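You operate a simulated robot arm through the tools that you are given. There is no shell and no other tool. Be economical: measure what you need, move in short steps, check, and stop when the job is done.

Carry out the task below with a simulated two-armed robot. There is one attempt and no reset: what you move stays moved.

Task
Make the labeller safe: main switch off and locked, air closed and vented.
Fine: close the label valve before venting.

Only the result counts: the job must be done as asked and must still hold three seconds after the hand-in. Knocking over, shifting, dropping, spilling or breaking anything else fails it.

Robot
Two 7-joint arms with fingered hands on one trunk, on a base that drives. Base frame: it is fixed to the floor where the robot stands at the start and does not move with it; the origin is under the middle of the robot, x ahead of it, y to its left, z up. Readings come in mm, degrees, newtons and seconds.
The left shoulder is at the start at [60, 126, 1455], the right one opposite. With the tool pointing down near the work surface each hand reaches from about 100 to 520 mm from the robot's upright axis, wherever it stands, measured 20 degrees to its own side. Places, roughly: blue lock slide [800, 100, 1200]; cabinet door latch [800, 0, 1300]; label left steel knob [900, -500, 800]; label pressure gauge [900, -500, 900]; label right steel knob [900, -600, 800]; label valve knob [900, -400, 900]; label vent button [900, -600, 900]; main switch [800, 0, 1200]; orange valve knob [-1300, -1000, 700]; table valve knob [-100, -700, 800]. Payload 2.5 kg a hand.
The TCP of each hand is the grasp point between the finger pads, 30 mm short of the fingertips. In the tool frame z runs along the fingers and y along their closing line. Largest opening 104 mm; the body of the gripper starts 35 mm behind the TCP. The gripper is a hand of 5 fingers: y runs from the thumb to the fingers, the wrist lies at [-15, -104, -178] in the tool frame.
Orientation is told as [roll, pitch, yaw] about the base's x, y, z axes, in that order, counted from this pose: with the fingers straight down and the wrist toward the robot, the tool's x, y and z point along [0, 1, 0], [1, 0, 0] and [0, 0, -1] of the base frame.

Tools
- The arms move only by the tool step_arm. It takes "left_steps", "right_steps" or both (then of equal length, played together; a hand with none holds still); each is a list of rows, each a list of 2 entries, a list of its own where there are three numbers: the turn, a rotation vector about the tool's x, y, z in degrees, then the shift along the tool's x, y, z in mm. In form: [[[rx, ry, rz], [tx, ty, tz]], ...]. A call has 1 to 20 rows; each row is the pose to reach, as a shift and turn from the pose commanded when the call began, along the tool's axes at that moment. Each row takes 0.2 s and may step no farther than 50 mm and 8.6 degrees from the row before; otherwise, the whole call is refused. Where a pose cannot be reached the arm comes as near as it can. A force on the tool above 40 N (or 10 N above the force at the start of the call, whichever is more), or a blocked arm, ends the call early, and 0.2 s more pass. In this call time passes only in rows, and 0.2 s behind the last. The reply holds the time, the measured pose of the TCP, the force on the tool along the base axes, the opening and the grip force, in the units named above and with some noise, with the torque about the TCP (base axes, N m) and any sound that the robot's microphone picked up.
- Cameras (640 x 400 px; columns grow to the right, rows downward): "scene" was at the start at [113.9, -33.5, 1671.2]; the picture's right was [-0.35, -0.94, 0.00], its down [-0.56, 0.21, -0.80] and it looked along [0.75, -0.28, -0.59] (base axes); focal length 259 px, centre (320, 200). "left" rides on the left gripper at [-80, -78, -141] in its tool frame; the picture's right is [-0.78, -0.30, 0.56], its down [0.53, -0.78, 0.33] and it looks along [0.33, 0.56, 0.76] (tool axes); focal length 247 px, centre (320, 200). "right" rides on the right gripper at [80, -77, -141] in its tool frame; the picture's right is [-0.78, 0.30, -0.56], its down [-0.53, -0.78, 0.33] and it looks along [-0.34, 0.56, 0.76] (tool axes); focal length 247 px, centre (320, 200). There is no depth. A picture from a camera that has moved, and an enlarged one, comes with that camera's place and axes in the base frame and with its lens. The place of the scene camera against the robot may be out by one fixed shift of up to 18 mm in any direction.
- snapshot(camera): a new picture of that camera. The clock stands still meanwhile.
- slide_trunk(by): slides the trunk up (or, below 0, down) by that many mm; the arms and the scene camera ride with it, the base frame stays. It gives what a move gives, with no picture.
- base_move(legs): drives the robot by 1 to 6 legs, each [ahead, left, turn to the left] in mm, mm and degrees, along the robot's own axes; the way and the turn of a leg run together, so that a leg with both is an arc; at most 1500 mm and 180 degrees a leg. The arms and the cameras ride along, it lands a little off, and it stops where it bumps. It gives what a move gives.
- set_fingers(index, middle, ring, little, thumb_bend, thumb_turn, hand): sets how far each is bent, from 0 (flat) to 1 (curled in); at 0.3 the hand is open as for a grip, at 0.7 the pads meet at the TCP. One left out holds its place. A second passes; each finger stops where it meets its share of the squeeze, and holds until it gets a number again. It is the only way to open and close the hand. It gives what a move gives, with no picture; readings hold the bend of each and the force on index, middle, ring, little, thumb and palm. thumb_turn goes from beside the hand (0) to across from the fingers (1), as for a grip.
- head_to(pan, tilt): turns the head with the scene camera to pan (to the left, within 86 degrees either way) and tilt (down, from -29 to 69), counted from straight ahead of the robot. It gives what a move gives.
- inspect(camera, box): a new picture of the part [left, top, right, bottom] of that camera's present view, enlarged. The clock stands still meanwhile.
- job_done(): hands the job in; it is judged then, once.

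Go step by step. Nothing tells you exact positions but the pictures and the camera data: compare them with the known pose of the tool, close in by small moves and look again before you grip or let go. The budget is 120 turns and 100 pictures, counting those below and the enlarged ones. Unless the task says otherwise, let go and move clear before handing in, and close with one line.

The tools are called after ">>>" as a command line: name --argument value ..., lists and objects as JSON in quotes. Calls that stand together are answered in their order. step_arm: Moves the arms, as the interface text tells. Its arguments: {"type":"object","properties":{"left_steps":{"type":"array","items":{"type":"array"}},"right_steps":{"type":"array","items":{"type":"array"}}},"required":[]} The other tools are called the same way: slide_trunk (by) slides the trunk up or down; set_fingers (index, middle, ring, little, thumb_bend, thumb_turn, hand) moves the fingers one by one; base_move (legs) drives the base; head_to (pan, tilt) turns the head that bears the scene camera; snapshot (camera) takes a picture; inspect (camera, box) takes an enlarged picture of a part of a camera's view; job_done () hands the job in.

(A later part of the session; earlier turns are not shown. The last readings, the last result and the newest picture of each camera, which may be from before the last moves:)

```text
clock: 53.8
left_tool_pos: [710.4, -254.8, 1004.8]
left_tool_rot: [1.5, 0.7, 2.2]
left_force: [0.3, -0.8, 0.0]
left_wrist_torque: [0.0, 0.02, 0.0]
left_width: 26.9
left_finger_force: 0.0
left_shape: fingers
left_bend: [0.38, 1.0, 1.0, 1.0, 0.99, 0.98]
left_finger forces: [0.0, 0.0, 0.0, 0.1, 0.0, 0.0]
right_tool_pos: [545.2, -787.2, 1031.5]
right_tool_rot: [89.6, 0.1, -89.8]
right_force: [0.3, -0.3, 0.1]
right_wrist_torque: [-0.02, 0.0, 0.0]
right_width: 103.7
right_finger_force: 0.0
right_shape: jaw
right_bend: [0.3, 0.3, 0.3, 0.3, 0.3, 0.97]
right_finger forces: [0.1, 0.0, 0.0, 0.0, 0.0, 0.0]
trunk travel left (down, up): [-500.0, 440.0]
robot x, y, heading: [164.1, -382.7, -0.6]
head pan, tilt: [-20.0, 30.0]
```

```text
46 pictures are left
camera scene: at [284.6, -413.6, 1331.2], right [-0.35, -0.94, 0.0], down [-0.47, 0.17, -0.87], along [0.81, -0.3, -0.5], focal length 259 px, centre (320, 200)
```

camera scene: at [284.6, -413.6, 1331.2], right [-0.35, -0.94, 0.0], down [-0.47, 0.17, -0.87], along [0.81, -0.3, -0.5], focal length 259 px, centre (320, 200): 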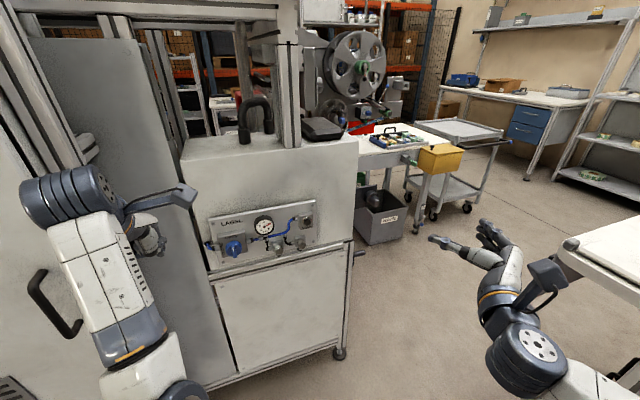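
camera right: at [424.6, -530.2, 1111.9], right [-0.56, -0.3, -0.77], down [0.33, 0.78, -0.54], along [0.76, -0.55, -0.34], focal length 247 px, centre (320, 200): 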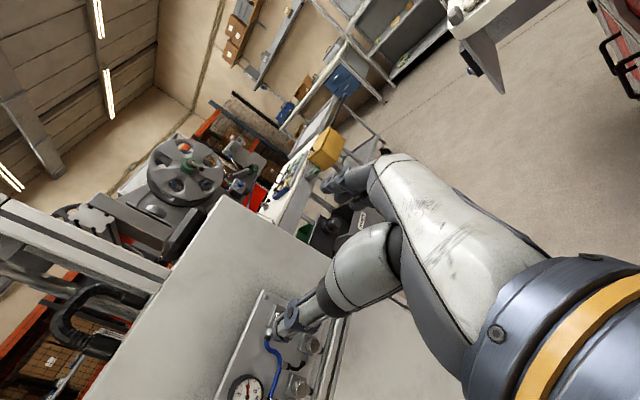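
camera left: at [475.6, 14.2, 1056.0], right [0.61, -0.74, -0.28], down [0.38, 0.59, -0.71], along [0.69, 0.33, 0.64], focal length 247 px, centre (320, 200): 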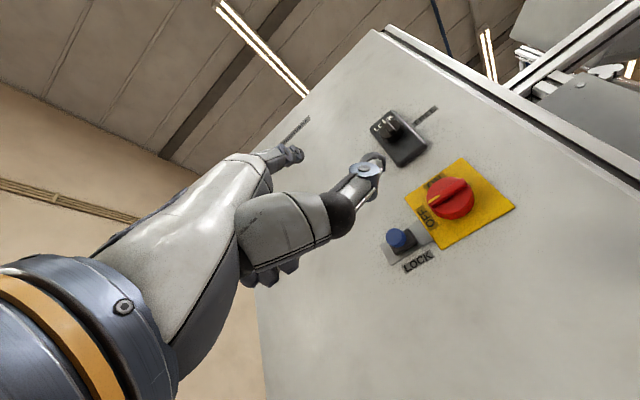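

Left hand is back in its start-like pose. I repeat the proven turn to point forward, ending near [710, -385, 870], with fingers half open.

>>> set_fingers --hand "left" --index 0.52 --middle 0.52 --ring 0.52 --little 0.52 --thumb_bend 0.52 --thumb_turn 0.98

>>> step_arm --left_steps '[[[-4.619, 4.619, 4.619], [-9, 0, 9]], [[-9.238, 9.238, 9.238], [-17, 0, 18]], [[-13.856, 13.856, 13.856], [-26, 0, 27]], [[-18.475, 18.475, 18.475], [-34, 0, 36]], [[-23.094, 23.094, 23.094], [-43, 0, 45]], [[-27.713, 27.713, 27.713], [-51, 0, 54]], [[-32.332, 32.332, 32.332], [-60, 0, 63]], [[-36.95, 36.95, 36.95], [-68, 0, 72]], [[-41.569, 41.569, 41.569], [-77, 0, 81]], [[-46.188, 46.188, 46.188], [-86, 0, 90]], [[-50.807, 50.807, 50.807], [-95, 0, 99]], [[-55.426, 55.426, 55.426], [-103, 0, 108]], [[-60.044, 60.044, 60.044], [-112, 0, 117]], [[-64.663, 64.663, 64.663], [-120, 0, 126]], [[-69.282, 69.282, 69.282], [-128, 0, 134]]]'

>>> snapshot --camera "left"

>>> snapshot --camera "scene"

```text
clock: 54.8
left_tool_pos: [710.3, -255.1, 1006.7]
left_tool_rot: [1.4, 0.7, 2.3]
left_force: [-0.6, 0.6, -0.3]
left_wrist_torque: [-0.03, 0.02, 0.01]
left_width: 46.9
left_finger_force: 0.1
left_shape: fingers
left_bend: [0.52, 0.52, 0.52, 0.52, 0.52, 0.98]
left_finger forces: [0.1, 0.0, 0.1, 0.0, 0.0, 0.0]
right_tool_pos: [544.6, -787.2, 1031.0]
right_tool_rot: [89.6, -0.1, -89.9]
right_force: [-0.5, 0.3, 0.7]
right_wrist_torque: [-0.01, 0.0, -0.02]
right_width: 103.9
right_finger_force: 0.1
right_shape: jaw
right_bend: [0.3, 0.3, 0.3, 0.3, 0.3, 0.97]
right_finger forces: [0.0, 0.0, 0.0, 0.1, 0.0, 0.1]
trunk travel left (down, up): [-500.0, 440.0]
robot x, y, heading: [169.0, -376.9, -0.3]
head pan, tilt: [-20.0, 30.0]
```

```text
clock: 58.0
left_tool_pos: [710.8, -388.0, 870.0]
left_tool_rot: [89.2, 0.9, -88.7]
left_force: [-0.7, 0.3, -0.2]
left_wrist_torque: [0.0, 0.0, 0.0]
left_width: 46.8
left_finger_force: 0.1
left_shape: fingers
left_bend: [0.52, 0.52, 0.52, 0.52, 0.52, 0.98]
left_finger forces: [0.0, 0.1, 0.0, 0.0, 0.0, 0.0]
right_tool_pos: [545.6, -787.4, 1031.0]
right_tool_rot: [89.6, 0.0, -89.9]
right_force: [-0.7, -0.6, -1.5]
right_wrist_torque: [0.0, 0.02, 0.01]
right_width: 104.1
right_finger_force: 0.2
right_shape: jaw
right_bend: [0.3, 0.3, 0.3, 0.3, 0.3, 0.97]
right_finger forces: [0.0, 0.1, 0.1, 0.0, 0.0, 0.1]
trunk travel left (down, up): [-500.0, 440.0]
robot x, y, heading: [165.0, -379.0, -0.5]
head pan, tilt: [-20.0, 30.0]
```

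```text
45 pictures are left
camera left: at [566.8, -313.4, 793.4], right [0.54, 0.32, -0.78], down [0.32, 0.78, 0.54], along [0.78, -0.54, 0.31], focal length 247 px, centre (320, 200)
```

left: 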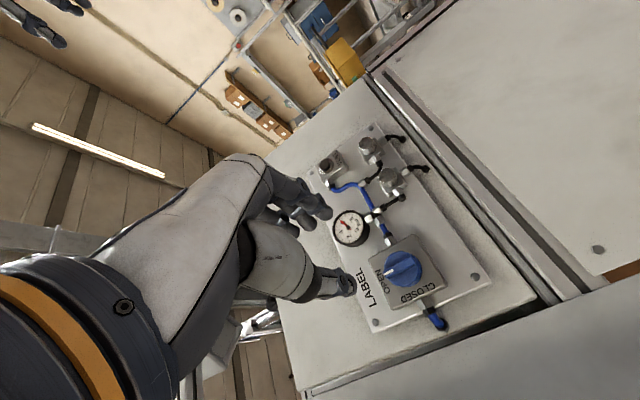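

```text
44 pictures are left
camera scene: at [284.6, -413.4, 1331.3], right [-0.35, -0.94, 0.0], down [-0.47, 0.17, -0.87], along [0.81, -0.3, -0.5], focal length 259 px, centre (320, 200)
```

scene: 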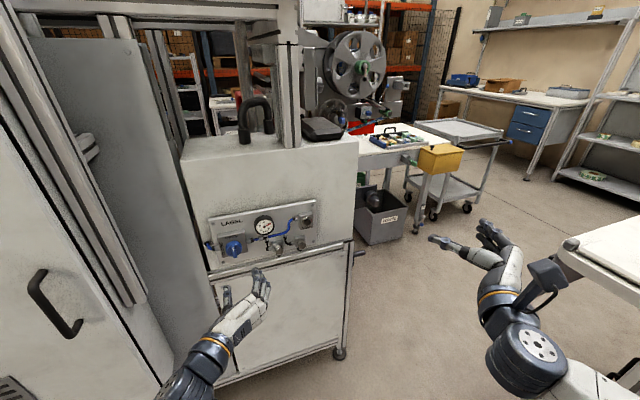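

Valve knob is near [894, -383, 853]. I drop the hand 17 mm and drive ahead 100 mm, then look closely.

>>> step_arm --left_steps '[[[0, 0, 0], [-8, -2, 0]], [[0, 0, 0], [-17, -4, 0]]]'

>>> base_move --legs '[[100, 0, 0]]'

>>> inspect --camera "left" --box '[230, 140, 490, 370]'

>>> inspect --camera "scene" --box '[180, 200, 320, 300]'

```text
clock: 58.6
left_tool_pos: [707.7, -383.7, 853.0]
left_tool_rot: [89.0, 0.8, -88.6]
left_force: [-0.6, -0.6, 1.1]
left_wrist_torque: [0.01, -0.01, 0.01]
left_width: 46.7
left_finger_force: 0.1
left_shape: fingers
left_bend: [0.52, 0.52, 0.52, 0.52, 0.52, 0.98]
left_finger forces: [0.0, 0.1, 0.1, 0.1, 0.0, 0.0]
right_tool_pos: [544.6, -787.2, 1032.1]
right_tool_rot: [89.6, 0.0, -89.9]
right_force: [0.1, 0.3, 0.3]
right_wrist_torque: [-0.01, 0.0, -0.01]
right_width: 103.9
right_finger_force: 0.0
right_shape: jaw
right_bend: [0.3, 0.3, 0.3, 0.3, 0.3, 0.97]
right_finger forces: [0.0, 0.1, 0.0, 0.1, 0.0, 0.0]
trunk travel left (down, up): [-500.0, 440.0]
robot x, y, heading: [169.4, -379.2, -0.1]
head pan, tilt: [-20.0, 30.0]
```

```text
clock: 59.8
left_tool_pos: [809.6, -384.8, 853.1]
left_tool_rot: [89.2, 1.0, -88.7]
left_force: [-0.8, -0.9, 0.1]
left_wrist_torque: [-0.01, 0.0, -0.02]
left_width: 46.5
left_finger_force: 0.0
left_shape: fingers
left_bend: [0.52, 0.52, 0.52, 0.52, 0.52, 0.98]
left_finger forces: [0.1, 0.1, 0.0, 0.0, 0.1, 0.0]
right_tool_pos: [646.2, -787.7, 1031.3]
right_tool_rot: [89.5, -0.1, -89.9]
right_force: [-0.4, -0.1, -0.1]
right_wrist_torque: [-0.01, -0.01, 0.01]
right_width: 103.9
right_finger_force: 0.0
right_shape: jaw
right_bend: [0.3, 0.3, 0.3, 0.3, 0.3, 0.97]
right_finger forces: [0.1, 0.0, 0.1, 0.0, 0.0, 0.0]
trunk travel left (down, up): [-500.0, 440.0]
robot x, y, heading: [268.9, -379.8, -0.3]
head pan, tilt: [-20.0, 30.0]
```

```text
1.74 times, centred on (360, 255) of left
camera zoom: at [667.0, -309.8, 776.4], right [0.54, 0.32, -0.78], down [0.32, 0.78, 0.54], along [0.78, -0.54, 0.31], focal length 430 px, centre (250, 104)
```

zoom: 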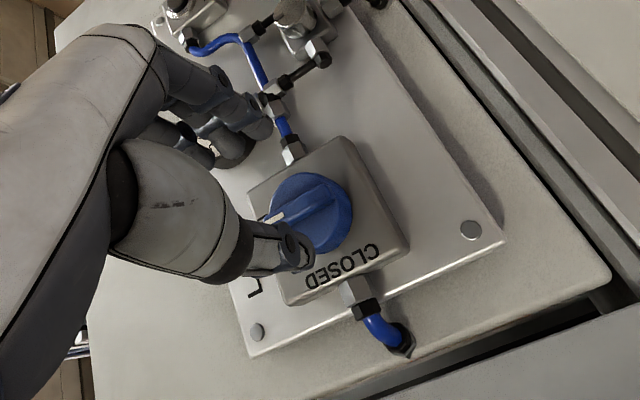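

```text
4.00 times, centred on (250, 250) of scene
camera zoom: at [386.2, -414.1, 1331.2], right [-0.35, -0.94, 0.0], down [-0.47, 0.17, -0.87], along [0.81, -0.3, -0.5], focal length 1036 px, centre (600, 0)
```

zoom: 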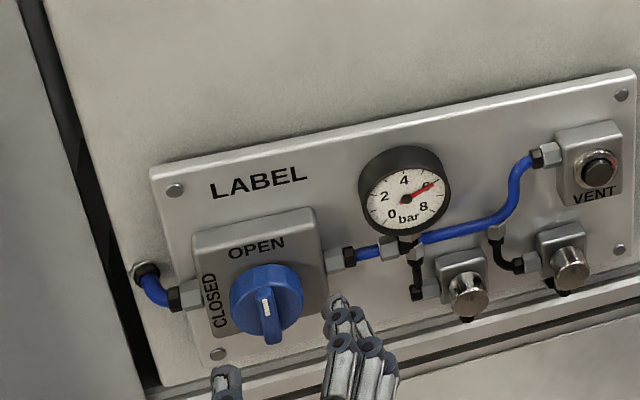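

Bar front centre is about [872, -381, 852]. I narrow the fingers to 22 mm, then creep forward until the tips touch the knob face.

>>> set_fingers --hand "left" --index 0.62 --middle 0.62 --ring 0.62 --little 0.62 --thumb_bend 0.62

>>> step_arm --left_steps '[[[0, 0, 0], [0, -4, 6]], [[0, 0, 0], [0, -4, 12]], [[0, 0, 0], [0, -4, 16]], [[0, 0, 0], [0, -4, 20]]]'

>>> inspect --camera "left" --box '[230, 140, 490, 370]'

>>> inspect --camera "scene" --box '[200, 240, 300, 310]'

```text
clock: 60.8
left_tool_pos: [809.6, -385.2, 852.6]
left_tool_rot: [89.1, 0.9, -88.6]
left_force: [0.4, -0.1, 0.2]
left_wrist_torque: [0.02, -0.01, -0.02]
left_width: 21.3
left_finger_force: 0.1
left_shape: fingers
left_bend: [0.62, 0.62, 0.62, 0.62, 0.62, 0.99]
left_finger forces: [0.0, 0.1, 0.1, 0.0, 0.0, 0.0]
right_tool_pos: [646.3, -787.8, 1031.8]
right_tool_rot: [89.6, 0.0, -89.9]
right_force: [-0.1, -0.3, 0.6]
right_wrist_torque: [0.01, -0.03, 0.02]
right_width: 103.7
right_finger_force: 0.1
right_shape: jaw
right_bend: [0.3, 0.3, 0.3, 0.3, 0.3, 0.97]
right_finger forces: [0.1, 0.1, 0.0, 0.0, 0.0, 0.1]
trunk travel left (down, up): [-500.0, 440.0]
robot x, y, heading: [269.8, -377.9, -0.3]
head pan, tilt: [-20.0, 30.0]
```

```text
clock: 61.8
left_tool_pos: [830.5, -379.6, 852.6]
left_tool_rot: [89.1, 0.9, -88.6]
left_force: [-0.8, -0.3, -0.7]
left_wrist_torque: [0.03, 0.03, 0.0]
left_width: 21.2
left_finger_force: 0.1
left_shape: fingers
left_bend: [0.62, 0.62, 0.62, 0.62, 0.62, 0.99]
left_finger forces: [0.1, 0.0, 0.0, 0.1, 0.0, 0.1]
right_tool_pos: [646.1, -786.8, 1030.2]
right_tool_rot: [89.5, 0.0, -89.8]
right_force: [0.3, 0.8, -0.5]
right_wrist_torque: [-0.01, -0.03, -0.03]
right_width: 103.9
right_finger_force: 0.0
right_shape: jaw
right_bend: [0.3, 0.3, 0.3, 0.3, 0.3, 0.97]
right_finger forces: [0.1, 0.0, 0.0, 0.0, 0.0, 0.0]
trunk travel left (down, up): [-500.0, 440.0]
robot x, y, heading: [267.1, -384.4, -0.3]
head pan, tilt: [-20.0, 30.0]
```

```text
1.74 times, centred on (360, 255) of left
camera zoom: at [687.1, -305.4, 775.3], right [0.54, 0.32, -0.78], down [0.32, 0.78, 0.54], along [0.78, -0.54, 0.31], focal length 430 px, centre (250, 104)
```

zoom: 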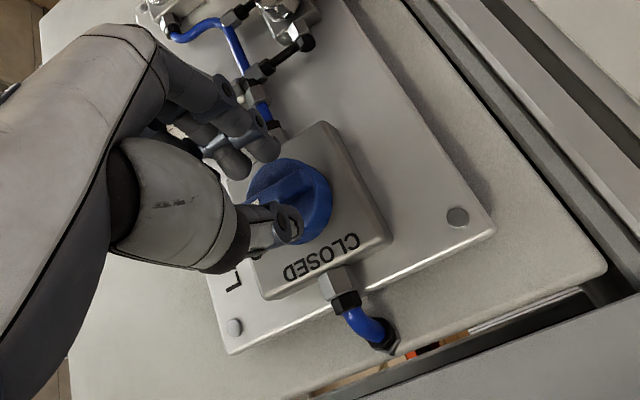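

```text
5.71 times, centred on (250, 275) of scene
camera zoom: at [385.8, -414.1, 1331.2], right [-0.35, -0.94, 0.0], down [-0.47, 0.17, -0.87], along [0.81, -0.3, -0.5], focal length 1480 px, centre (720, -229)
```

zoom: 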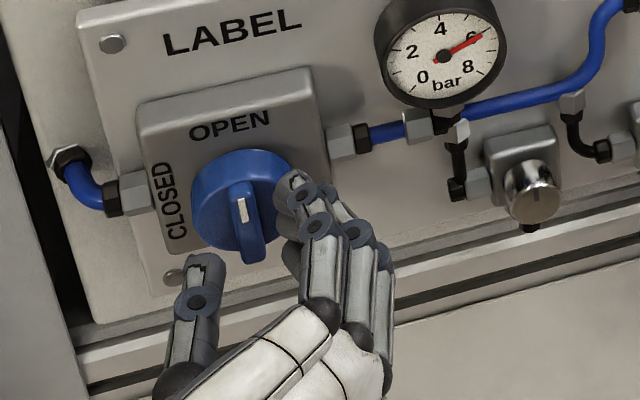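

Still no contact and well centred on the bar. I continue forward in 3 mm steps.

>>> step_arm --left_steps '[[[0, 0, 0], [0, 0, 3]], [[0, 0, 0], [0, 0, 6]], [[0, 0, 0], [0, 0, 9]], [[0, 0, 0], [0, 0, 12]]]'

>>> inspect --camera "left" --box '[230, 140, 490, 370]'

```text
clock: 62.8
left_tool_pos: [840.0, -381.7, 853.1]
left_tool_rot: [89.0, 0.8, -88.8]
left_force: [-7.4, -1.8, -0.8]
left_wrist_torque: [0.0, -0.05, -0.17]
left_width: 21.5
left_finger_force: 3.4
left_shape: fingers
left_bend: [0.62, 0.62, 0.62, 0.62, 0.62, 0.99]
left_finger forces: [0.1, 7.0, 0.0, 0.1, 0.0, 0.0]
right_tool_pos: [645.2, -787.2, 1032.0]
right_tool_rot: [89.6, 0.1, -90.0]
right_force: [0.4, 0.0, -0.3]
right_wrist_torque: [0.0, 0.01, 0.04]
right_width: 104.0
right_finger_force: 0.1
right_shape: jaw
right_bend: [0.3, 0.3, 0.3, 0.3, 0.3, 0.97]
right_finger forces: [0.0, 0.1, 0.0, 0.0, 0.0, 0.0]
trunk travel left (down, up): [-500.0, 440.0]
robot x, y, heading: [268.7, -379.0, -0.6]
head pan, tilt: [-20.0, 30.0]
```

```text
1.74 times, centred on (360, 255) of left
camera zoom: at [697.4, -306.2, 776.2], right [0.54, 0.32, -0.78], down [0.32, 0.78, 0.54], along [0.78, -0.54, 0.31], focal length 430 px, centre (250, 104)
```

zoom: 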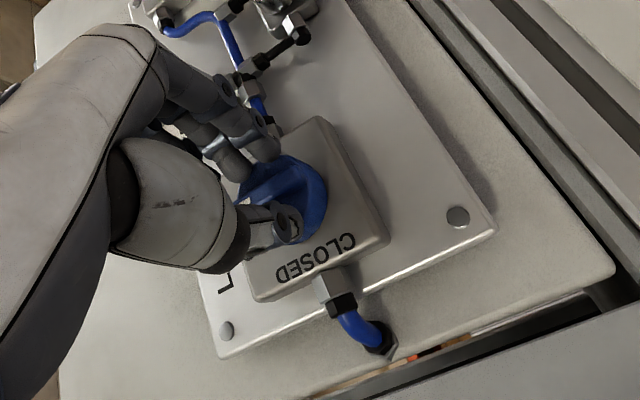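

Middle fingertip touches the knob face at x≈840. I ease back 4 mm, squeeze, and do a trial turn of 24°.

>>> step_arm --left_steps '[[[0, 0, 0], [0, 0, -4]]]'

>>> set_fingers --hand "left" --index 0.75 --middle 0.75 --ring 0.75 --little 0.75 --thumb_bend 0.75

>>> step_arm --left_steps '[[[0, 0, -6], [0, 0, 0]], [[0, 0, -12], [0, 0, 0]], [[0, 0, -18], [0, 0, 0]], [[0, 0, -24], [0, 0, 0]]]'

>>> inspect --camera "scene" --box '[200, 240, 300, 310]'

```text
clock: 63.2
left_tool_pos: [838.1, -380.4, 852.8]
left_tool_rot: [89.1, 0.9, -88.5]
left_force: [0.0, 0.8, 0.1]
left_wrist_torque: [-0.03, -0.03, -0.01]
left_width: 21.5
left_finger_force: 0.1
left_shape: fingers
left_bend: [0.62, 0.62, 0.62, 0.62, 0.62, 0.99]
left_finger forces: [0.0, 0.1, 0.0, 0.1, 0.1, 0.0]
right_tool_pos: [646.1, -788.2, 1032.5]
right_tool_rot: [89.6, 0.0, -89.9]
right_force: [-0.9, 0.3, -1.0]
right_wrist_torque: [0.02, -0.03, -0.01]
right_width: 104.0
right_finger_force: 0.0
right_shape: jaw
right_bend: [0.3, 0.3, 0.3, 0.3, 0.3, 0.97]
right_finger forces: [0.0, 0.0, 0.0, 0.1, 0.1, 0.1]
trunk travel left (down, up): [-500.0, 440.0]
robot x, y, heading: [269.1, -375.5, -0.4]
head pan, tilt: [-20.0, 30.0]
```

```text
clock: 64.2
left_tool_pos: [835.8, -381.5, 852.7]
left_tool_rot: [89.0, 0.9, -88.7]
left_force: [-6.7, -0.9, -0.5]
left_wrist_torque: [-0.02, 0.04, -0.01]
left_width: 0.0
left_finger_force: 0.1
left_shape: fingers
left_bend: [0.74, 0.75, 0.75, 0.75, 0.73, 1.0]
left_finger forces: [0.1, 0.0, 0.1, 0.0, 0.0, 0.0]
right_tool_pos: [645.1, -788.4, 1032.5]
right_tool_rot: [89.6, 0.0, -90.0]
right_force: [0.6, -0.1, -0.5]
right_wrist_torque: [0.0, 0.01, 0.0]
right_width: 104.1
right_finger_force: 0.1
right_shape: jaw
right_bend: [0.3, 0.3, 0.3, 0.3, 0.3, 0.97]
right_finger forces: [0.0, 0.1, 0.1, 0.1, 0.0, 0.0]
trunk travel left (down, up): [-500.0, 440.0]
robot x, y, heading: [268.1, -379.7, -0.6]
head pan, tilt: [-20.0, 30.0]
```

```text
clock: 65.2
left_tool_pos: [836.6, -380.7, 853.7]
left_tool_rot: [89.0, -23.2, -88.3]
left_force: [-15.4, 0.3, 1.6]
left_wrist_torque: [0.02, 0.07, 0.02]
left_width: 0.2
left_finger_force: 9.6
left_shape: fingers
left_bend: [0.74, 0.75, 0.75, 0.75, 0.73, 1.0]
left_finger forces: [0.1, 0.0, 0.0, 0.0, 19.7, 0.1]
right_tool_pos: [646.2, -787.0, 1032.2]
right_tool_rot: [89.7, 0.0, -89.8]
right_force: [-0.4, -0.3, -1.0]
right_wrist_torque: [-0.02, -0.02, 0.03]
right_width: 103.7
right_finger_force: 0.1
right_shape: jaw
right_bend: [0.3, 0.3, 0.3, 0.3, 0.3, 0.97]
right_finger forces: [0.0, 0.0, 0.0, 0.1, 0.1, 0.0]
trunk travel left (down, up): [-500.0, 440.0]
robot x, y, heading: [270.1, -372.6, -0.4]
head pan, tilt: [-20.0, 30.0]
```

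```text
5.71 times, centred on (250, 275) of scene
camera zoom: at [384.2, -414.0, 1331.5], right [-0.35, -0.94, 0.0], down [-0.47, 0.17, -0.87], along [0.81, -0.3, -0.5], focal length 1480 px, centre (720, -229)
```

zoom: 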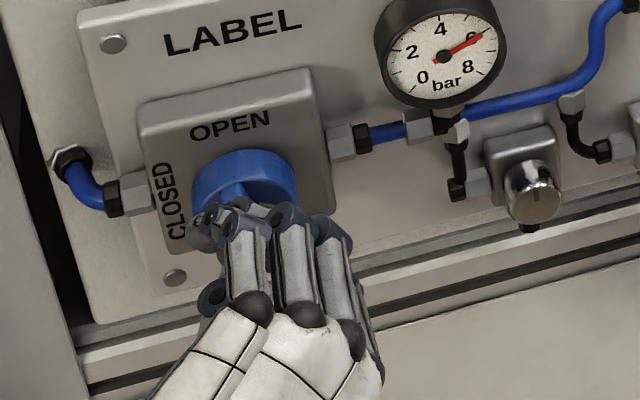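

The knob seems to have turned slightly; I check from the hand camera before going on.

>>> inspect --camera "left" --box '[230, 140, 430, 310]'

>>> inspect --camera "scene" --box '[225, 260, 265, 288]'

```text
2.35 times, centred on (330, 225) of left
camera zoom: at [694.5, -344.2, 750.8], right [0.55, -0.02, -0.84], down [0.31, 0.93, 0.18], along [0.78, -0.36, 0.52], focal length 581 px, centre (296, 141)
```

zoom: 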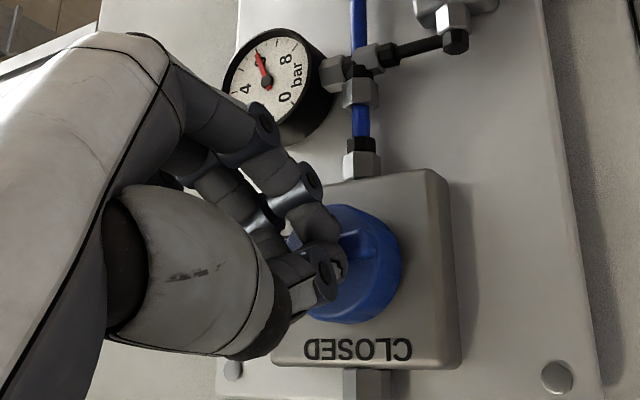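

```text
14.29 times, centred on (245, 274) of scene
camera zoom: at [384.2, -414.0, 1331.5], right [-0.35, -0.94, 0.0], down [-0.47, 0.17, -0.87], along [0.81, -0.3, -0.5], focal length 3700 px, centre (1391, -857)
```

zoom: 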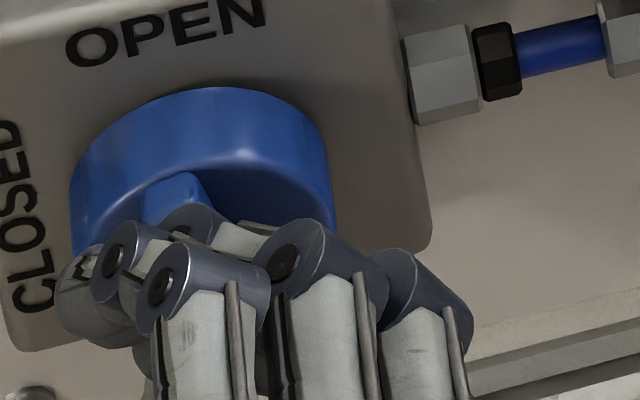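

The bar is following. I continue the turn to about 92° total.

>>> step_arm --left_steps '[[[0, 0, -7.5], [0, 0, -1]], [[0, 0, -15], [0, 0, -1]], [[0, 0, -22.5], [0, 0, -1]], [[0, 0, -30], [0, 0, -1]], [[0, 0, -37.5], [0, 0, -1]], [[0, 0, -45], [0, 0, -1]], [[0, 0, -52.5], [0, 0, -1]], [[0, 0, -60], [0, 0, -1]]]'

>>> inspect --camera "scene" --box '[200, 240, 300, 310]'

>>> inspect --camera "left" --box '[230, 140, 430, 310]'

```text
clock: 67.2
left_tool_pos: [844.7, -328.4, 835.8]
left_tool_rot: [88.2, -76.6, -84.3]
left_force: [0.3, -0.4, 0.2]
left_wrist_torque: [0.02, 0.01, -0.03]
left_width: 0.0
left_finger_force: 0.1
left_shape: fingers
left_bend: [0.74, 0.75, 0.75, 0.75, 0.72, 1.0]
left_finger forces: [0.0, 0.0, 0.1, 0.1, 0.1, 0.0]
right_tool_pos: [646.3, -787.8, 1030.8]
right_tool_rot: [89.6, 0.0, -89.7]
right_force: [0.3, 0.0, -0.1]
right_wrist_torque: [-0.04, -0.02, 0.0]
right_width: 104.1
right_finger_force: 0.1
right_shape: jaw
right_bend: [0.3, 0.3, 0.3, 0.3, 0.3, 0.97]
right_finger forces: [0.0, 0.1, 0.1, 0.0, 0.0, 0.0]
trunk travel left (down, up): [-500.0, 440.0]
robot x, y, heading: [268.4, -380.0, -0.3]
head pan, tilt: [-20.0, 30.0]
stopped in row 8 (left hand): the arm was blocked; the commanded pose is now the measured one
```

```text
5.71 times, centred on (250, 275) of scene
camera zoom: at [385.9, -414.0, 1331.3], right [-0.35, -0.94, 0.0], down [-0.47, 0.17, -0.87], along [0.81, -0.3, -0.5], focal length 1480 px, centre (720, -229)
```

zoom: 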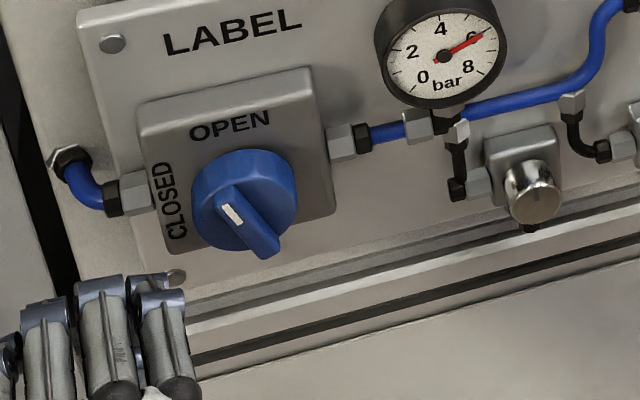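

```text
2.35 times, centred on (330, 225) of left
camera zoom: at [708.1, -397.4, 742.1], right [0.6, -0.65, -0.47], down [0.28, 0.72, -0.63], along [0.75, 0.25, 0.61], focal length 581 px, centre (296, 141)
```

zoom: 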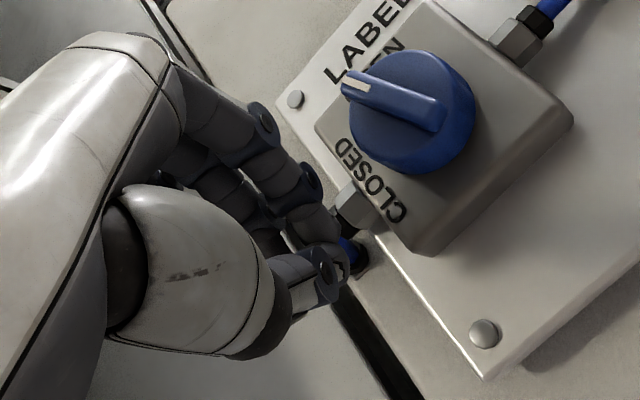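

The knob is only at about 40°; the wrist limit pulled the hand off. I'll back out, unwind the hand, and finish by pushing the bar's upper end down with a pointing index finger.

>>> base_move --legs '[[-100, 0, 0]]'

>>> step_arm --left_steps '[[[0, 0, 8], [2, 0, 0]], [[0, 0, 16], [4, 0, 0]], [[0, 0, 24], [6, 0, 0]], [[0, 0, 32], [8, 0, 0]], [[0, 0, 40], [10, 0, 0]], [[0, 0, 48], [12, 0, 0]], [[0, 0, 56], [14, 0, 0]], [[0, 0, 64], [16, 0, 0]], [[0, 0, 72], [18, 0, 0]], [[0, 0, 77], [20, 0, 0]]]'

>>> set_fingers --hand "left" --index 0.4 --middle 1 --ring 1 --little 1 --thumb_bend 1

>>> snapshot --camera "left"

>>> snapshot --camera "scene"

```text
clock: 68.3
left_tool_pos: [746.0, -328.5, 835.9]
left_tool_rot: [88.3, -76.7, -84.2]
left_force: [-0.9, 0.7, 0.0]
left_wrist_torque: [0.02, 0.0, 0.0]
left_width: 0.0
left_finger_force: 0.0
left_shape: fingers
left_bend: [0.74, 0.75, 0.75, 0.75, 0.72, 1.0]
left_finger forces: [0.0, 0.0, 0.0, 0.0, 0.1, 0.0]
right_tool_pos: [549.3, -786.5, 1031.3]
right_tool_rot: [89.6, -0.1, -89.8]
right_force: [0.1, -0.6, -0.3]
right_wrist_torque: [-0.01, 0.0, -0.03]
right_width: 103.9
right_finger_force: 0.1
right_shape: jaw
right_bend: [0.3, 0.3, 0.3, 0.3, 0.3, 0.97]
right_finger forces: [0.1, 0.0, 0.0, 0.0, 0.0, 0.0]
trunk travel left (down, up): [-500.0, 440.0]
robot x, y, heading: [168.6, -375.1, -0.3]
head pan, tilt: [-20.0, 30.0]
```

```text
clock: 70.5
left_tool_pos: [744.5, -308.4, 840.4]
left_tool_rot: [89.6, 0.5, -86.0]
left_force: [-0.5, -0.1, -0.3]
left_wrist_torque: [0.02, 0.02, 0.02]
left_width: 0.1
left_finger_force: 0.1
left_shape: fingers
left_bend: [0.74, 0.75, 0.75, 0.75, 0.72, 1.0]
left_finger forces: [0.1, 0.0, 0.0, 0.1, 0.0, 0.1]
right_tool_pos: [548.9, -786.7, 1031.5]
right_tool_rot: [89.6, 0.0, -89.8]
right_force: [0.0, 0.3, 0.0]
right_wrist_torque: [-0.01, 0.0, -0.03]
right_width: 104.0
right_finger_force: 0.0
right_shape: jaw
right_bend: [0.3, 0.3, 0.3, 0.3, 0.3, 0.97]
right_finger forces: [0.0, 0.0, 0.0, 0.0, 0.0, 0.1]
trunk travel left (down, up): [-500.0, 440.0]
robot x, y, heading: [174.9, -375.9, -0.6]
head pan, tilt: [-20.0, 30.0]
```

```text
clock: 71.5
left_tool_pos: [744.3, -309.1, 839.5]
left_tool_rot: [89.6, 0.3, -85.9]
left_force: [0.3, 0.3, 0.4]
left_wrist_torque: [-0.02, -0.04, 0.02]
left_width: 21.3
left_finger_force: 0.0
left_shape: fingers
left_bend: [0.37, 1.0, 1.0, 1.0, 0.95, 1.0]
left_finger forces: [0.0, 0.0, 0.0, 0.0, 0.0, 0.0]
right_tool_pos: [548.1, -788.3, 1031.0]
right_tool_rot: [89.6, 0.0, -89.9]
right_force: [0.2, 0.5, 0.2]
right_wrist_torque: [0.02, 0.02, 0.04]
right_width: 103.7
right_finger_force: 0.0
right_shape: jaw
right_bend: [0.3, 0.3, 0.3, 0.3, 0.3, 0.97]
right_finger forces: [0.0, 0.1, 0.0, 0.0, 0.0, 0.0]
trunk travel left (down, up): [-500.0, 440.0]
robot x, y, heading: [172.4, -379.3, -0.3]
head pan, tilt: [-20.0, 30.0]
```

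```text
33 pictures are left
camera left: at [599.0, -240.2, 761.2], right [0.53, 0.34, -0.78], down [0.28, 0.79, 0.54], along [0.8, -0.5, 0.32], focal length 247 px, centre (320, 200)
```

left: 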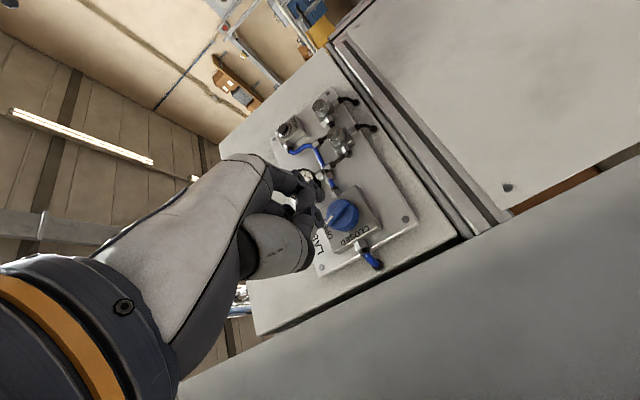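

```text
32 pictures are left
camera scene: at [288.2, -413.4, 1331.3], right [-0.35, -0.94, 0.0], down [-0.47, 0.17, -0.87], along [0.81, -0.3, -0.5], focal length 259 px, centre (320, 200)
```

scene: 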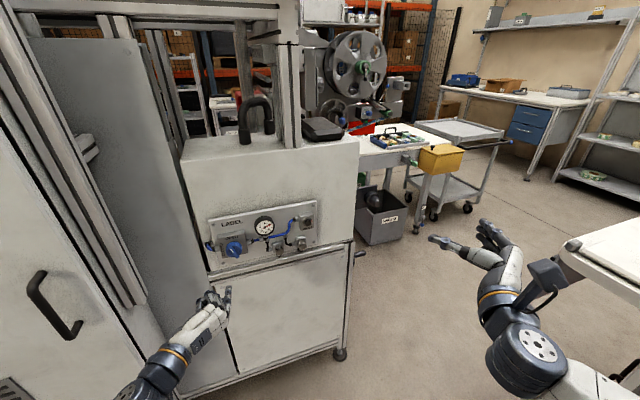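

Finger tip is about [772, -355, 828]. I raise it to above the bar's upper-left end and drive ahead 80 mm, then check.

>>> step_arm --left_steps '[[[0, 0, 0], [20, 4, 0]], [[0, 0, 0], [40, 8, 0]], [[0, 0, 0], [63, 11, 0]]]'

>>> base_move --legs '[[80, 0, 0]]'

>>> inspect --camera "scene" --box '[180, 200, 320, 300]'

>>> inspect --camera "left" --box '[230, 110, 490, 300]'

```text
clock: 72.3
left_tool_pos: [745.8, -319.5, 902.8]
left_tool_rot: [89.5, 0.3, -85.9]
left_force: [-0.6, 0.0, 0.0]
left_wrist_torque: [0.01, 0.01, 0.01]
left_width: 21.3
left_finger_force: 0.0
left_shape: fingers
left_bend: [0.37, 1.0, 1.0, 1.0, 0.95, 1.0]
left_finger forces: [0.1, 0.0, 0.1, 0.0, 0.0, 0.0]
right_tool_pos: [549.1, -787.2, 1031.7]
right_tool_rot: [89.6, -0.1, -89.7]
right_force: [1.0, -1.2, 0.2]
right_wrist_torque: [0.0, -0.02, -0.01]
right_width: 103.7
right_finger_force: 0.1
right_shape: jaw
right_bend: [0.3, 0.3, 0.3, 0.3, 0.3, 0.97]
right_finger forces: [0.0, 0.1, 0.0, 0.0, 0.0, 0.0]
trunk travel left (down, up): [-500.0, 440.0]
robot x, y, heading: [172.4, -381.6, -0.3]
head pan, tilt: [-20.0, 30.0]
```

```text
clock: 73.4
left_tool_pos: [823.8, -318.9, 900.9]
left_tool_rot: [89.6, 0.4, -86.0]
left_force: [0.0, -0.4, 0.5]
left_wrist_torque: [0.0, -0.02, 0.02]
left_width: 21.5
left_finger_force: 0.1
left_shape: fingers
left_bend: [0.37, 1.0, 1.0, 1.0, 0.95, 1.0]
left_finger forces: [0.0, 0.0, 0.0, 0.0, 0.0, 0.0]
right_tool_pos: [626.1, -786.3, 1031.5]
right_tool_rot: [89.6, 0.0, -89.7]
right_force: [-0.3, 0.4, 0.2]
right_wrist_torque: [0.02, -0.02, 0.01]
right_width: 104.0
right_finger_force: 0.1
right_shape: jaw
right_bend: [0.3, 0.3, 0.3, 0.3, 0.3, 0.97]
right_finger forces: [0.0, 0.0, 0.0, 0.1, 0.0, 0.1]
trunk travel left (down, up): [-500.0, 440.0]
robot x, y, heading: [250.4, -383.5, -0.1]
head pan, tilt: [-20.0, 30.0]
```

```text
4.00 times, centred on (250, 250) of scene
camera zoom: at [366.1, -413.6, 1331.2], right [-0.35, -0.94, 0.0], down [-0.47, 0.17, -0.87], along [0.81, -0.3, -0.5], focal length 1036 px, centre (600, 0)
```

zoom: 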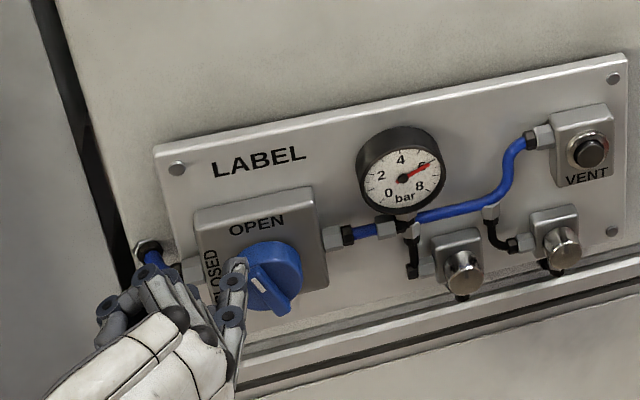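

```text
2.11 times, centred on (360, 205) of left
camera zoom: at [677.9, -250.8, 823.9], right [0.53, 0.34, -0.78], down [0.28, 0.8, 0.54], along [0.8, -0.5, 0.32], focal length 520 px, centre (236, 190)
```

zoom: 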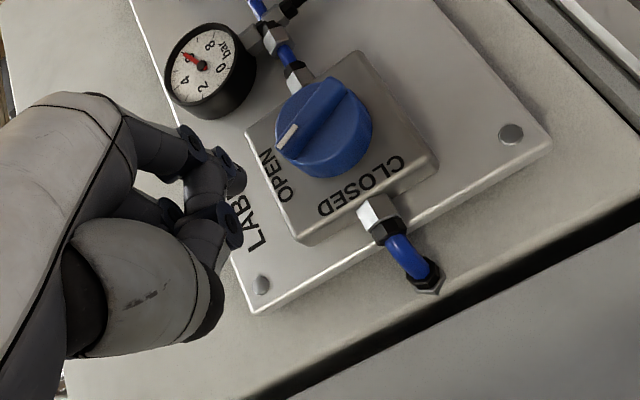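

Fingertip is about [861, -369, 893], above the bar's upper end. I go 10 mm forward, then press down in small steps.

>>> step_arm --left_steps '[[[0, 0, 0], [0, -1, 5]], [[0, 0, 0], [0, -3, 10]], [[0, 0, 0], [-5, -3, 10]], [[0, 0, 0], [-10, -3, 10]], [[0, 0, 0], [-15, -3, 10]], [[0, 0, 0], [-20, -3, 10]], [[0, 0, 0], [-24, -3, 10]]]'

>>> inspect --camera "scene" --box '[200, 230, 290, 290]'

>>> inspect --camera "left" --box '[230, 110, 490, 300]'

```text
clock: 75.0
left_tool_pos: [832.3, -315.1, 879.8]
left_tool_rot: [89.6, 0.4, -86.0]
left_force: [0.5, -0.2, 0.1]
left_wrist_torque: [-0.02, 0.02, -0.02]
left_width: 21.3
left_finger_force: 0.0
left_shape: fingers
left_bend: [0.37, 1.0, 1.0, 1.0, 0.95, 1.0]
left_finger forces: [0.1, 0.0, 0.0, 0.1, 0.1, 0.1]
right_tool_pos: [627.6, -786.5, 1031.2]
right_tool_rot: [89.7, 0.0, -89.7]
right_force: [-0.3, 0.1, 0.0]
right_wrist_torque: [-0.05, 0.02, -0.01]
right_width: 103.9
right_finger_force: 0.1
right_shape: jaw
right_bend: [0.3, 0.3, 0.3, 0.3, 0.3, 0.97]
right_finger forces: [0.1, 0.1, 0.0, 0.0, 0.0, 0.1]
trunk travel left (down, up): [-500.0, 440.0]
robot x, y, heading: [246.4, -380.4, -0.3]
head pan, tilt: [-20.0, 30.0]
```

```text
6.67 times, centred on (245, 260) of scene
camera zoom: at [365.7, -413.5, 1331.3], right [-0.35, -0.94, 0.0], down [-0.47, 0.17, -0.87], along [0.81, -0.3, -0.5], focal length 1727 px, centre (820, -200)
```

zoom: 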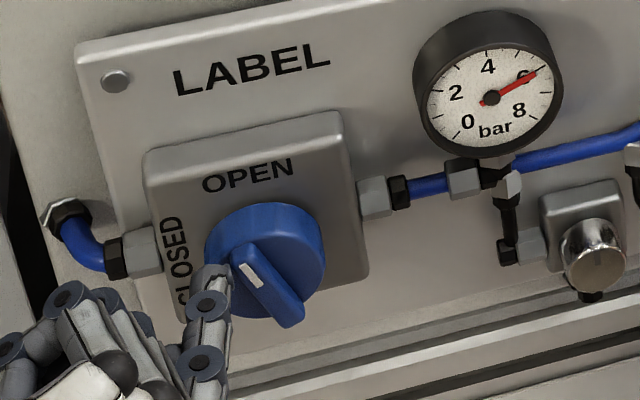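

```text
2.11 times, centred on (360, 205) of left
camera zoom: at [686.9, -246.8, 799.8], right [0.53, 0.34, -0.78], down [0.28, 0.8, 0.54], along [0.8, -0.5, 0.32], focal length 520 px, centre (236, 190)
```

zoom: 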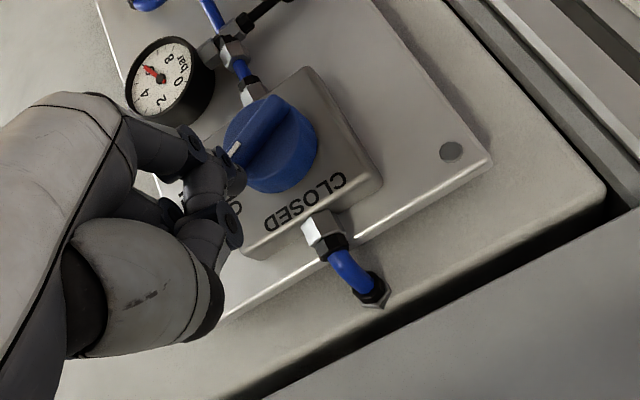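

The bar is only ~21° turned and the fingertip is on the wrong (left) side of its end. I lift, swing to the right of the bar's top end, come down, and push it left along the arc.

>>> step_arm --left_steps '[[[0, 0, 0], [34, 0, 0]], [[0, 0, 0], [34, 34, 0]], [[0, 0, 0], [8, 34, 0]], [[0, 0, 0], [8, 28, 0]], [[0, 0, 0], [9, 23, 0]], [[0, 0, 0], [9, 18, 0]], [[0, 0, 0], [8, 13, 0]]]'

>>> inspect --camera "scene" --box '[200, 230, 290, 290]'

```text
clock: 76.6
left_tool_pos: [834.1, -327.3, 888.4]
left_tool_rot: [89.6, 0.3, -85.9]
left_force: [0.4, -0.5, 0.6]
left_wrist_torque: [-0.07, -0.01, 0.0]
left_width: 21.8
left_finger_force: 0.4
left_shape: fingers
left_bend: [0.36, 1.0, 1.0, 1.0, 0.96, 1.0]
left_finger forces: [1.0, 0.1, 0.0, 0.1, 0.1, 0.1]
right_tool_pos: [626.8, -787.3, 1031.6]
right_tool_rot: [89.6, 0.0, -89.7]
right_force: [0.2, 0.0, -0.4]
right_wrist_torque: [0.0, 0.01, -0.03]
right_width: 103.9
right_finger_force: 0.1
right_shape: jaw
right_bend: [0.3, 0.3, 0.3, 0.3, 0.3, 0.97]
right_finger forces: [0.0, 0.0, 0.1, 0.0, 0.0, 0.0]
trunk travel left (down, up): [-500.0, 440.0]
robot x, y, heading: [250.3, -381.8, -0.3]
head pan, tilt: [-20.0, 30.0]
```

```text
6.67 times, centred on (245, 260) of scene
camera zoom: at [365.6, -413.6, 1331.3], right [-0.35, -0.94, 0.0], down [-0.47, 0.17, -0.87], along [0.81, -0.3, -0.5], focal length 1727 px, centre (820, -200)
```

zoom: 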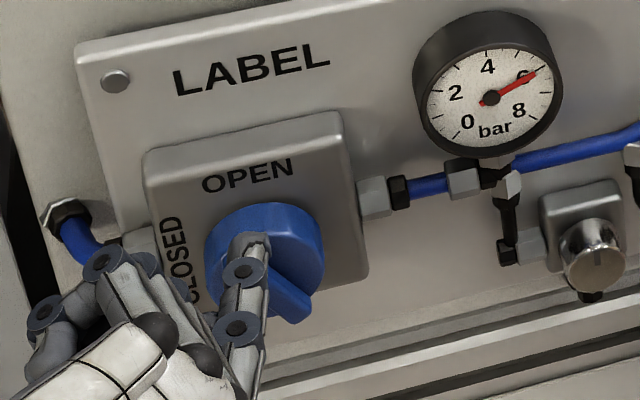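

The bar is rotating with the finger. I continue left and down along the arc.

>>> step_arm --left_steps '[[[0, 0, 0], [0, -4, 0]], [[0, 0, 0], [-2, -8, 0]], [[0, 0, 0], [-5, -10, 0]], [[0, 0, 0], [-9, -11, 0]], [[0, 0, 0], [-13, -11, 0]]]'

>>> inspect --camera "scene" --box '[200, 230, 290, 290]'

```text
clock: 77.8
left_tool_pos: [832.3, -314.9, 875.3]
left_tool_rot: [89.7, 0.4, -85.8]
left_force: [-8.2, 5.8, 6.9]
left_wrist_torque: [-0.29, -0.14, -0.2]
left_width: 20.9
left_finger_force: 7.7
left_shape: fingers
left_bend: [0.39, 1.0, 1.0, 1.0, 0.96, 1.0]
left_finger forces: [15.2, 0.0, 0.0, 0.0, 0.0, 0.0]
right_tool_pos: [625.1, -786.6, 1033.3]
right_tool_rot: [89.7, 0.1, -89.7]
right_force: [-0.1, 0.0, 0.0]
right_wrist_torque: [-0.01, 0.0, 0.0]
right_width: 104.1
right_finger_force: 0.1
right_shape: jaw
right_bend: [0.3, 0.3, 0.3, 0.3, 0.3, 0.97]
right_finger forces: [0.0, 0.0, 0.0, 0.0, 0.1, 0.0]
trunk travel left (down, up): [-500.0, 440.0]
robot x, y, heading: [250.3, -380.4, -0.4]
head pan, tilt: [-20.0, 30.0]
```

```text
6.67 times, centred on (245, 260) of scene
camera zoom: at [364.1, -412.8, 1331.5], right [-0.35, -0.94, 0.0], down [-0.47, 0.17, -0.87], along [0.81, -0.3, -0.5], focal length 1727 px, centre (820, -200)
```

zoom: 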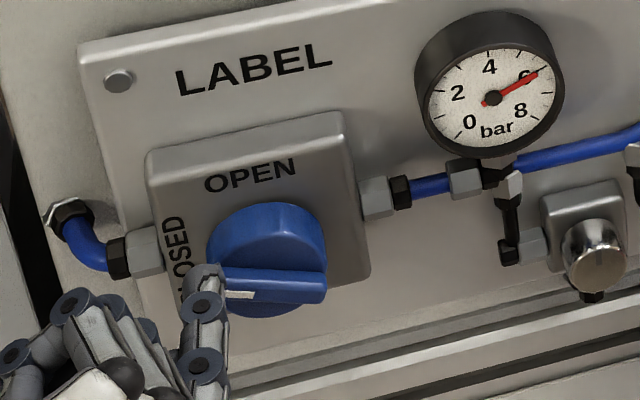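

The bar is close to CLOSED but not quite square with the panel, and the fingertip is slipping past its end. I lift, move inward and press down again.

>>> step_arm --left_steps '[[[0, 0, 0], [6, -4, 0]], [[0, 0, 0], [18, 4, 0]], [[0, 0, 0], [18, 9, 0]], [[0, 0, 0], [12, 9, 0]], [[0, 0, 0], [6, 9, 0]], [[0, 0, 0], [1, 9, 0]], [[0, 0, 0], [-4, 9, 0]]]'

>>> inspect --camera "scene" --box '[200, 230, 290, 290]'

```text
clock: 79.4
left_tool_pos: [834.1, -325.8, 871.2]
left_tool_rot: [89.8, 0.4, -86.0]
left_force: [-0.4, 1.6, 5.0]
left_wrist_torque: [-0.23, -0.17, -0.08]
left_width: 22.2
left_finger_force: 2.7
left_shape: fingers
left_bend: [0.37, 1.0, 1.0, 1.0, 0.96, 1.0]
left_finger forces: [4.9, 0.1, 0.0, 0.1, 0.0, 0.0]
right_tool_pos: [626.5, -785.7, 1032.3]
right_tool_rot: [89.7, -0.1, -89.7]
right_force: [0.1, -0.4, 0.2]
right_wrist_torque: [0.0, 0.01, 0.0]
right_width: 104.0
right_finger_force: 0.2
right_shape: jaw
right_bend: [0.3, 0.3, 0.3, 0.3, 0.3, 0.97]
right_finger forces: [0.1, 0.1, 0.0, 0.1, 0.0, 0.1]
trunk travel left (down, up): [-500.0, 440.0]
robot x, y, heading: [249.7, -377.0, -0.4]
head pan, tilt: [-20.0, 30.0]
```

```text
6.67 times, centred on (245, 260) of scene
camera zoom: at [364.9, -413.5, 1331.5], right [-0.35, -0.94, 0.0], down [-0.47, 0.17, -0.87], along [0.81, -0.3, -0.5], focal length 1727 px, centre (820, -200)
```

zoom: 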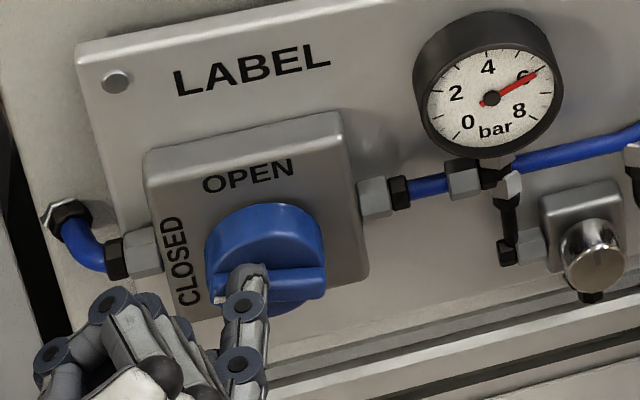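

The bar moved further down on the left. I press on gently until the stop builds force.

>>> step_arm --left_steps '[[[0, 0, 0], [-3, 0, 0]], [[0, 0, 0], [-6, 0, 0]], [[0, 0, 0], [-9, 0, 0]], [[0, 0, 0], [-12, 0, 0]]]'

>>> inspect --camera "scene" --box '[200, 230, 290, 290]'

```text
clock: 80.4
left_tool_pos: [833.0, -324.8, 862.1]
left_tool_rot: [90.0, 0.2, -86.0]
left_force: [-1.9, 3.1, 16.8]
left_wrist_torque: [-0.84, -0.56, -0.04]
left_width: 23.8
left_finger_force: 8.4
left_shape: fingers
left_bend: [0.38, 1.0, 1.0, 1.0, 0.97, 1.0]
left_finger forces: [16.8, 0.1, 0.1, 0.0, 0.1, 0.0]
right_tool_pos: [625.5, -786.4, 1031.5]
right_tool_rot: [89.7, 0.0, -89.7]
right_force: [0.2, -0.7, 0.7]
right_wrist_torque: [-0.01, -0.01, 0.0]
right_width: 103.9
right_finger_force: 0.0
right_shape: jaw
right_bend: [0.3, 0.3, 0.3, 0.3, 0.3, 0.97]
right_finger forces: [0.0, 0.0, 0.0, 0.1, 0.1, 0.0]
trunk travel left (down, up): [-500.0, 440.0]
robot x, y, heading: [249.9, -375.6, -0.1]
head pan, tilt: [-20.0, 30.0]
```

```text
6.67 times, centred on (245, 260) of scene
camera zoom: at [363.8, -413.4, 1331.6], right [-0.35, -0.94, 0.0], down [-0.47, 0.17, -0.87], along [0.81, -0.3, -0.5], focal length 1727 px, centre (820, -200)
```

zoom: 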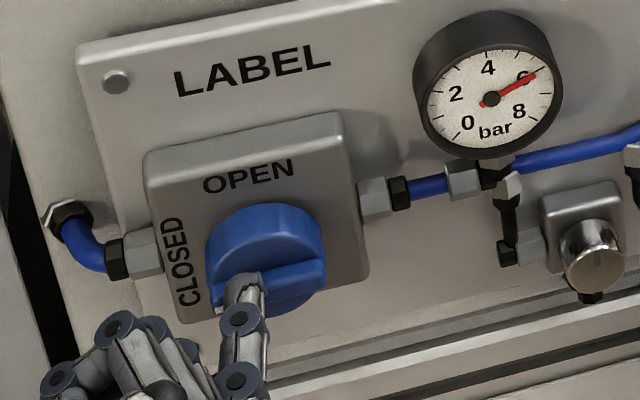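

The bar is now parallel to the panel at CLOSED, against its stop (17 N). I lift off, back away and view it.

>>> step_arm --left_steps '[[[0, 0, 0], [15, 0, 0]], [[0, 0, 0], [25, 0, -10]], [[0, 0, 0], [25, 0, -40]]]'

>>> base_move --legs '[[-120, 0, 0]]'

>>> inspect --camera "scene" --box '[190, 190, 330, 280]'

```text
clock: 81.2
left_tool_pos: [793.8, -328.6, 883.8]
left_tool_rot: [89.5, 0.5, -85.9]
left_force: [0.0, 0.5, -0.7]
left_wrist_torque: [0.0, 0.0, -0.02]
left_width: 23.4
left_finger_force: 0.2
left_shape: fingers
left_bend: [0.36, 1.0, 1.0, 1.0, 0.97, 0.99]
left_finger forces: [0.0, 0.1, 0.1, 0.0, 0.0, 0.0]
right_tool_pos: [625.9, -786.6, 1032.5]
right_tool_rot: [89.7, 0.0, -89.7]
right_force: [-0.6, 0.2, 0.2]
right_wrist_torque: [-0.01, -0.02, -0.03]
right_width: 104.0
right_finger_force: 0.1
right_shape: jaw
right_bend: [0.3, 0.3, 0.3, 0.3, 0.3, 0.97]
right_finger forces: [0.0, 0.1, 0.1, 0.0, 0.1, 0.0]
trunk travel left (down, up): [-500.0, 440.0]
robot x, y, heading: [249.4, -376.7, -0.3]
head pan, tilt: [-20.0, 30.0]
```

```text
clock: 82.4
left_tool_pos: [698.3, -319.1, 882.0]
left_tool_rot: [89.4, 0.3, -85.2]
left_force: [-0.3, 0.9, 0.1]
left_wrist_torque: [0.04, 0.02, -0.02]
left_width: 23.3
left_finger_force: 0.1
left_shape: fingers
left_bend: [0.36, 1.0, 1.0, 1.0, 0.97, 0.99]
left_finger forces: [0.0, 0.1, 0.0, 0.1, 0.1, 0.0]
right_tool_pos: [540.0, -776.8, 1044.2]
right_tool_rot: [91.2, -0.8, -88.5]
right_force: [0.3, -0.2, -0.6]
right_wrist_torque: [-0.03, 0.0, 0.01]
right_width: 104.0
right_finger_force: 0.0
right_shape: jaw
right_bend: [0.3, 0.3, 0.3, 0.3, 0.3, 0.98]
right_finger forces: [0.0, 0.0, 0.0, 0.0, 0.0, 0.1]
trunk travel left (down, up): [-500.0, 440.0]
robot x, y, heading: [147.3, -376.0, 0.4]
head pan, tilt: [-20.0, 30.0]
stopped in leg 1: the robot was blocked; the commanded pose is now the measured one
```

```text
4.44 times, centred on (260, 235) of scene
camera zoom: at [272.1, -407.6, 1330.9], right [-0.34, -0.94, 0.0], down [-0.48, 0.17, -0.86], along [0.81, -0.29, -0.5], focal length 1151 px, centre (587, 44)
```

zoom: 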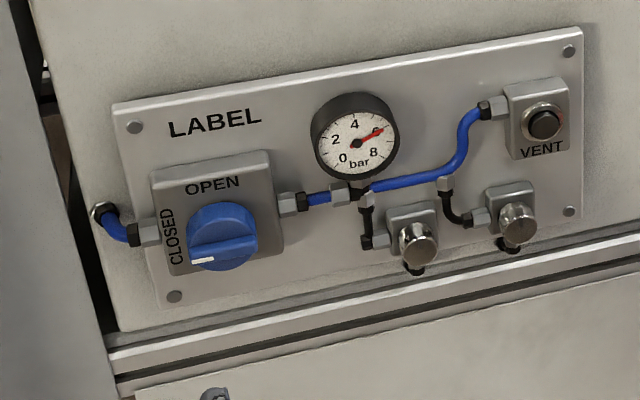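

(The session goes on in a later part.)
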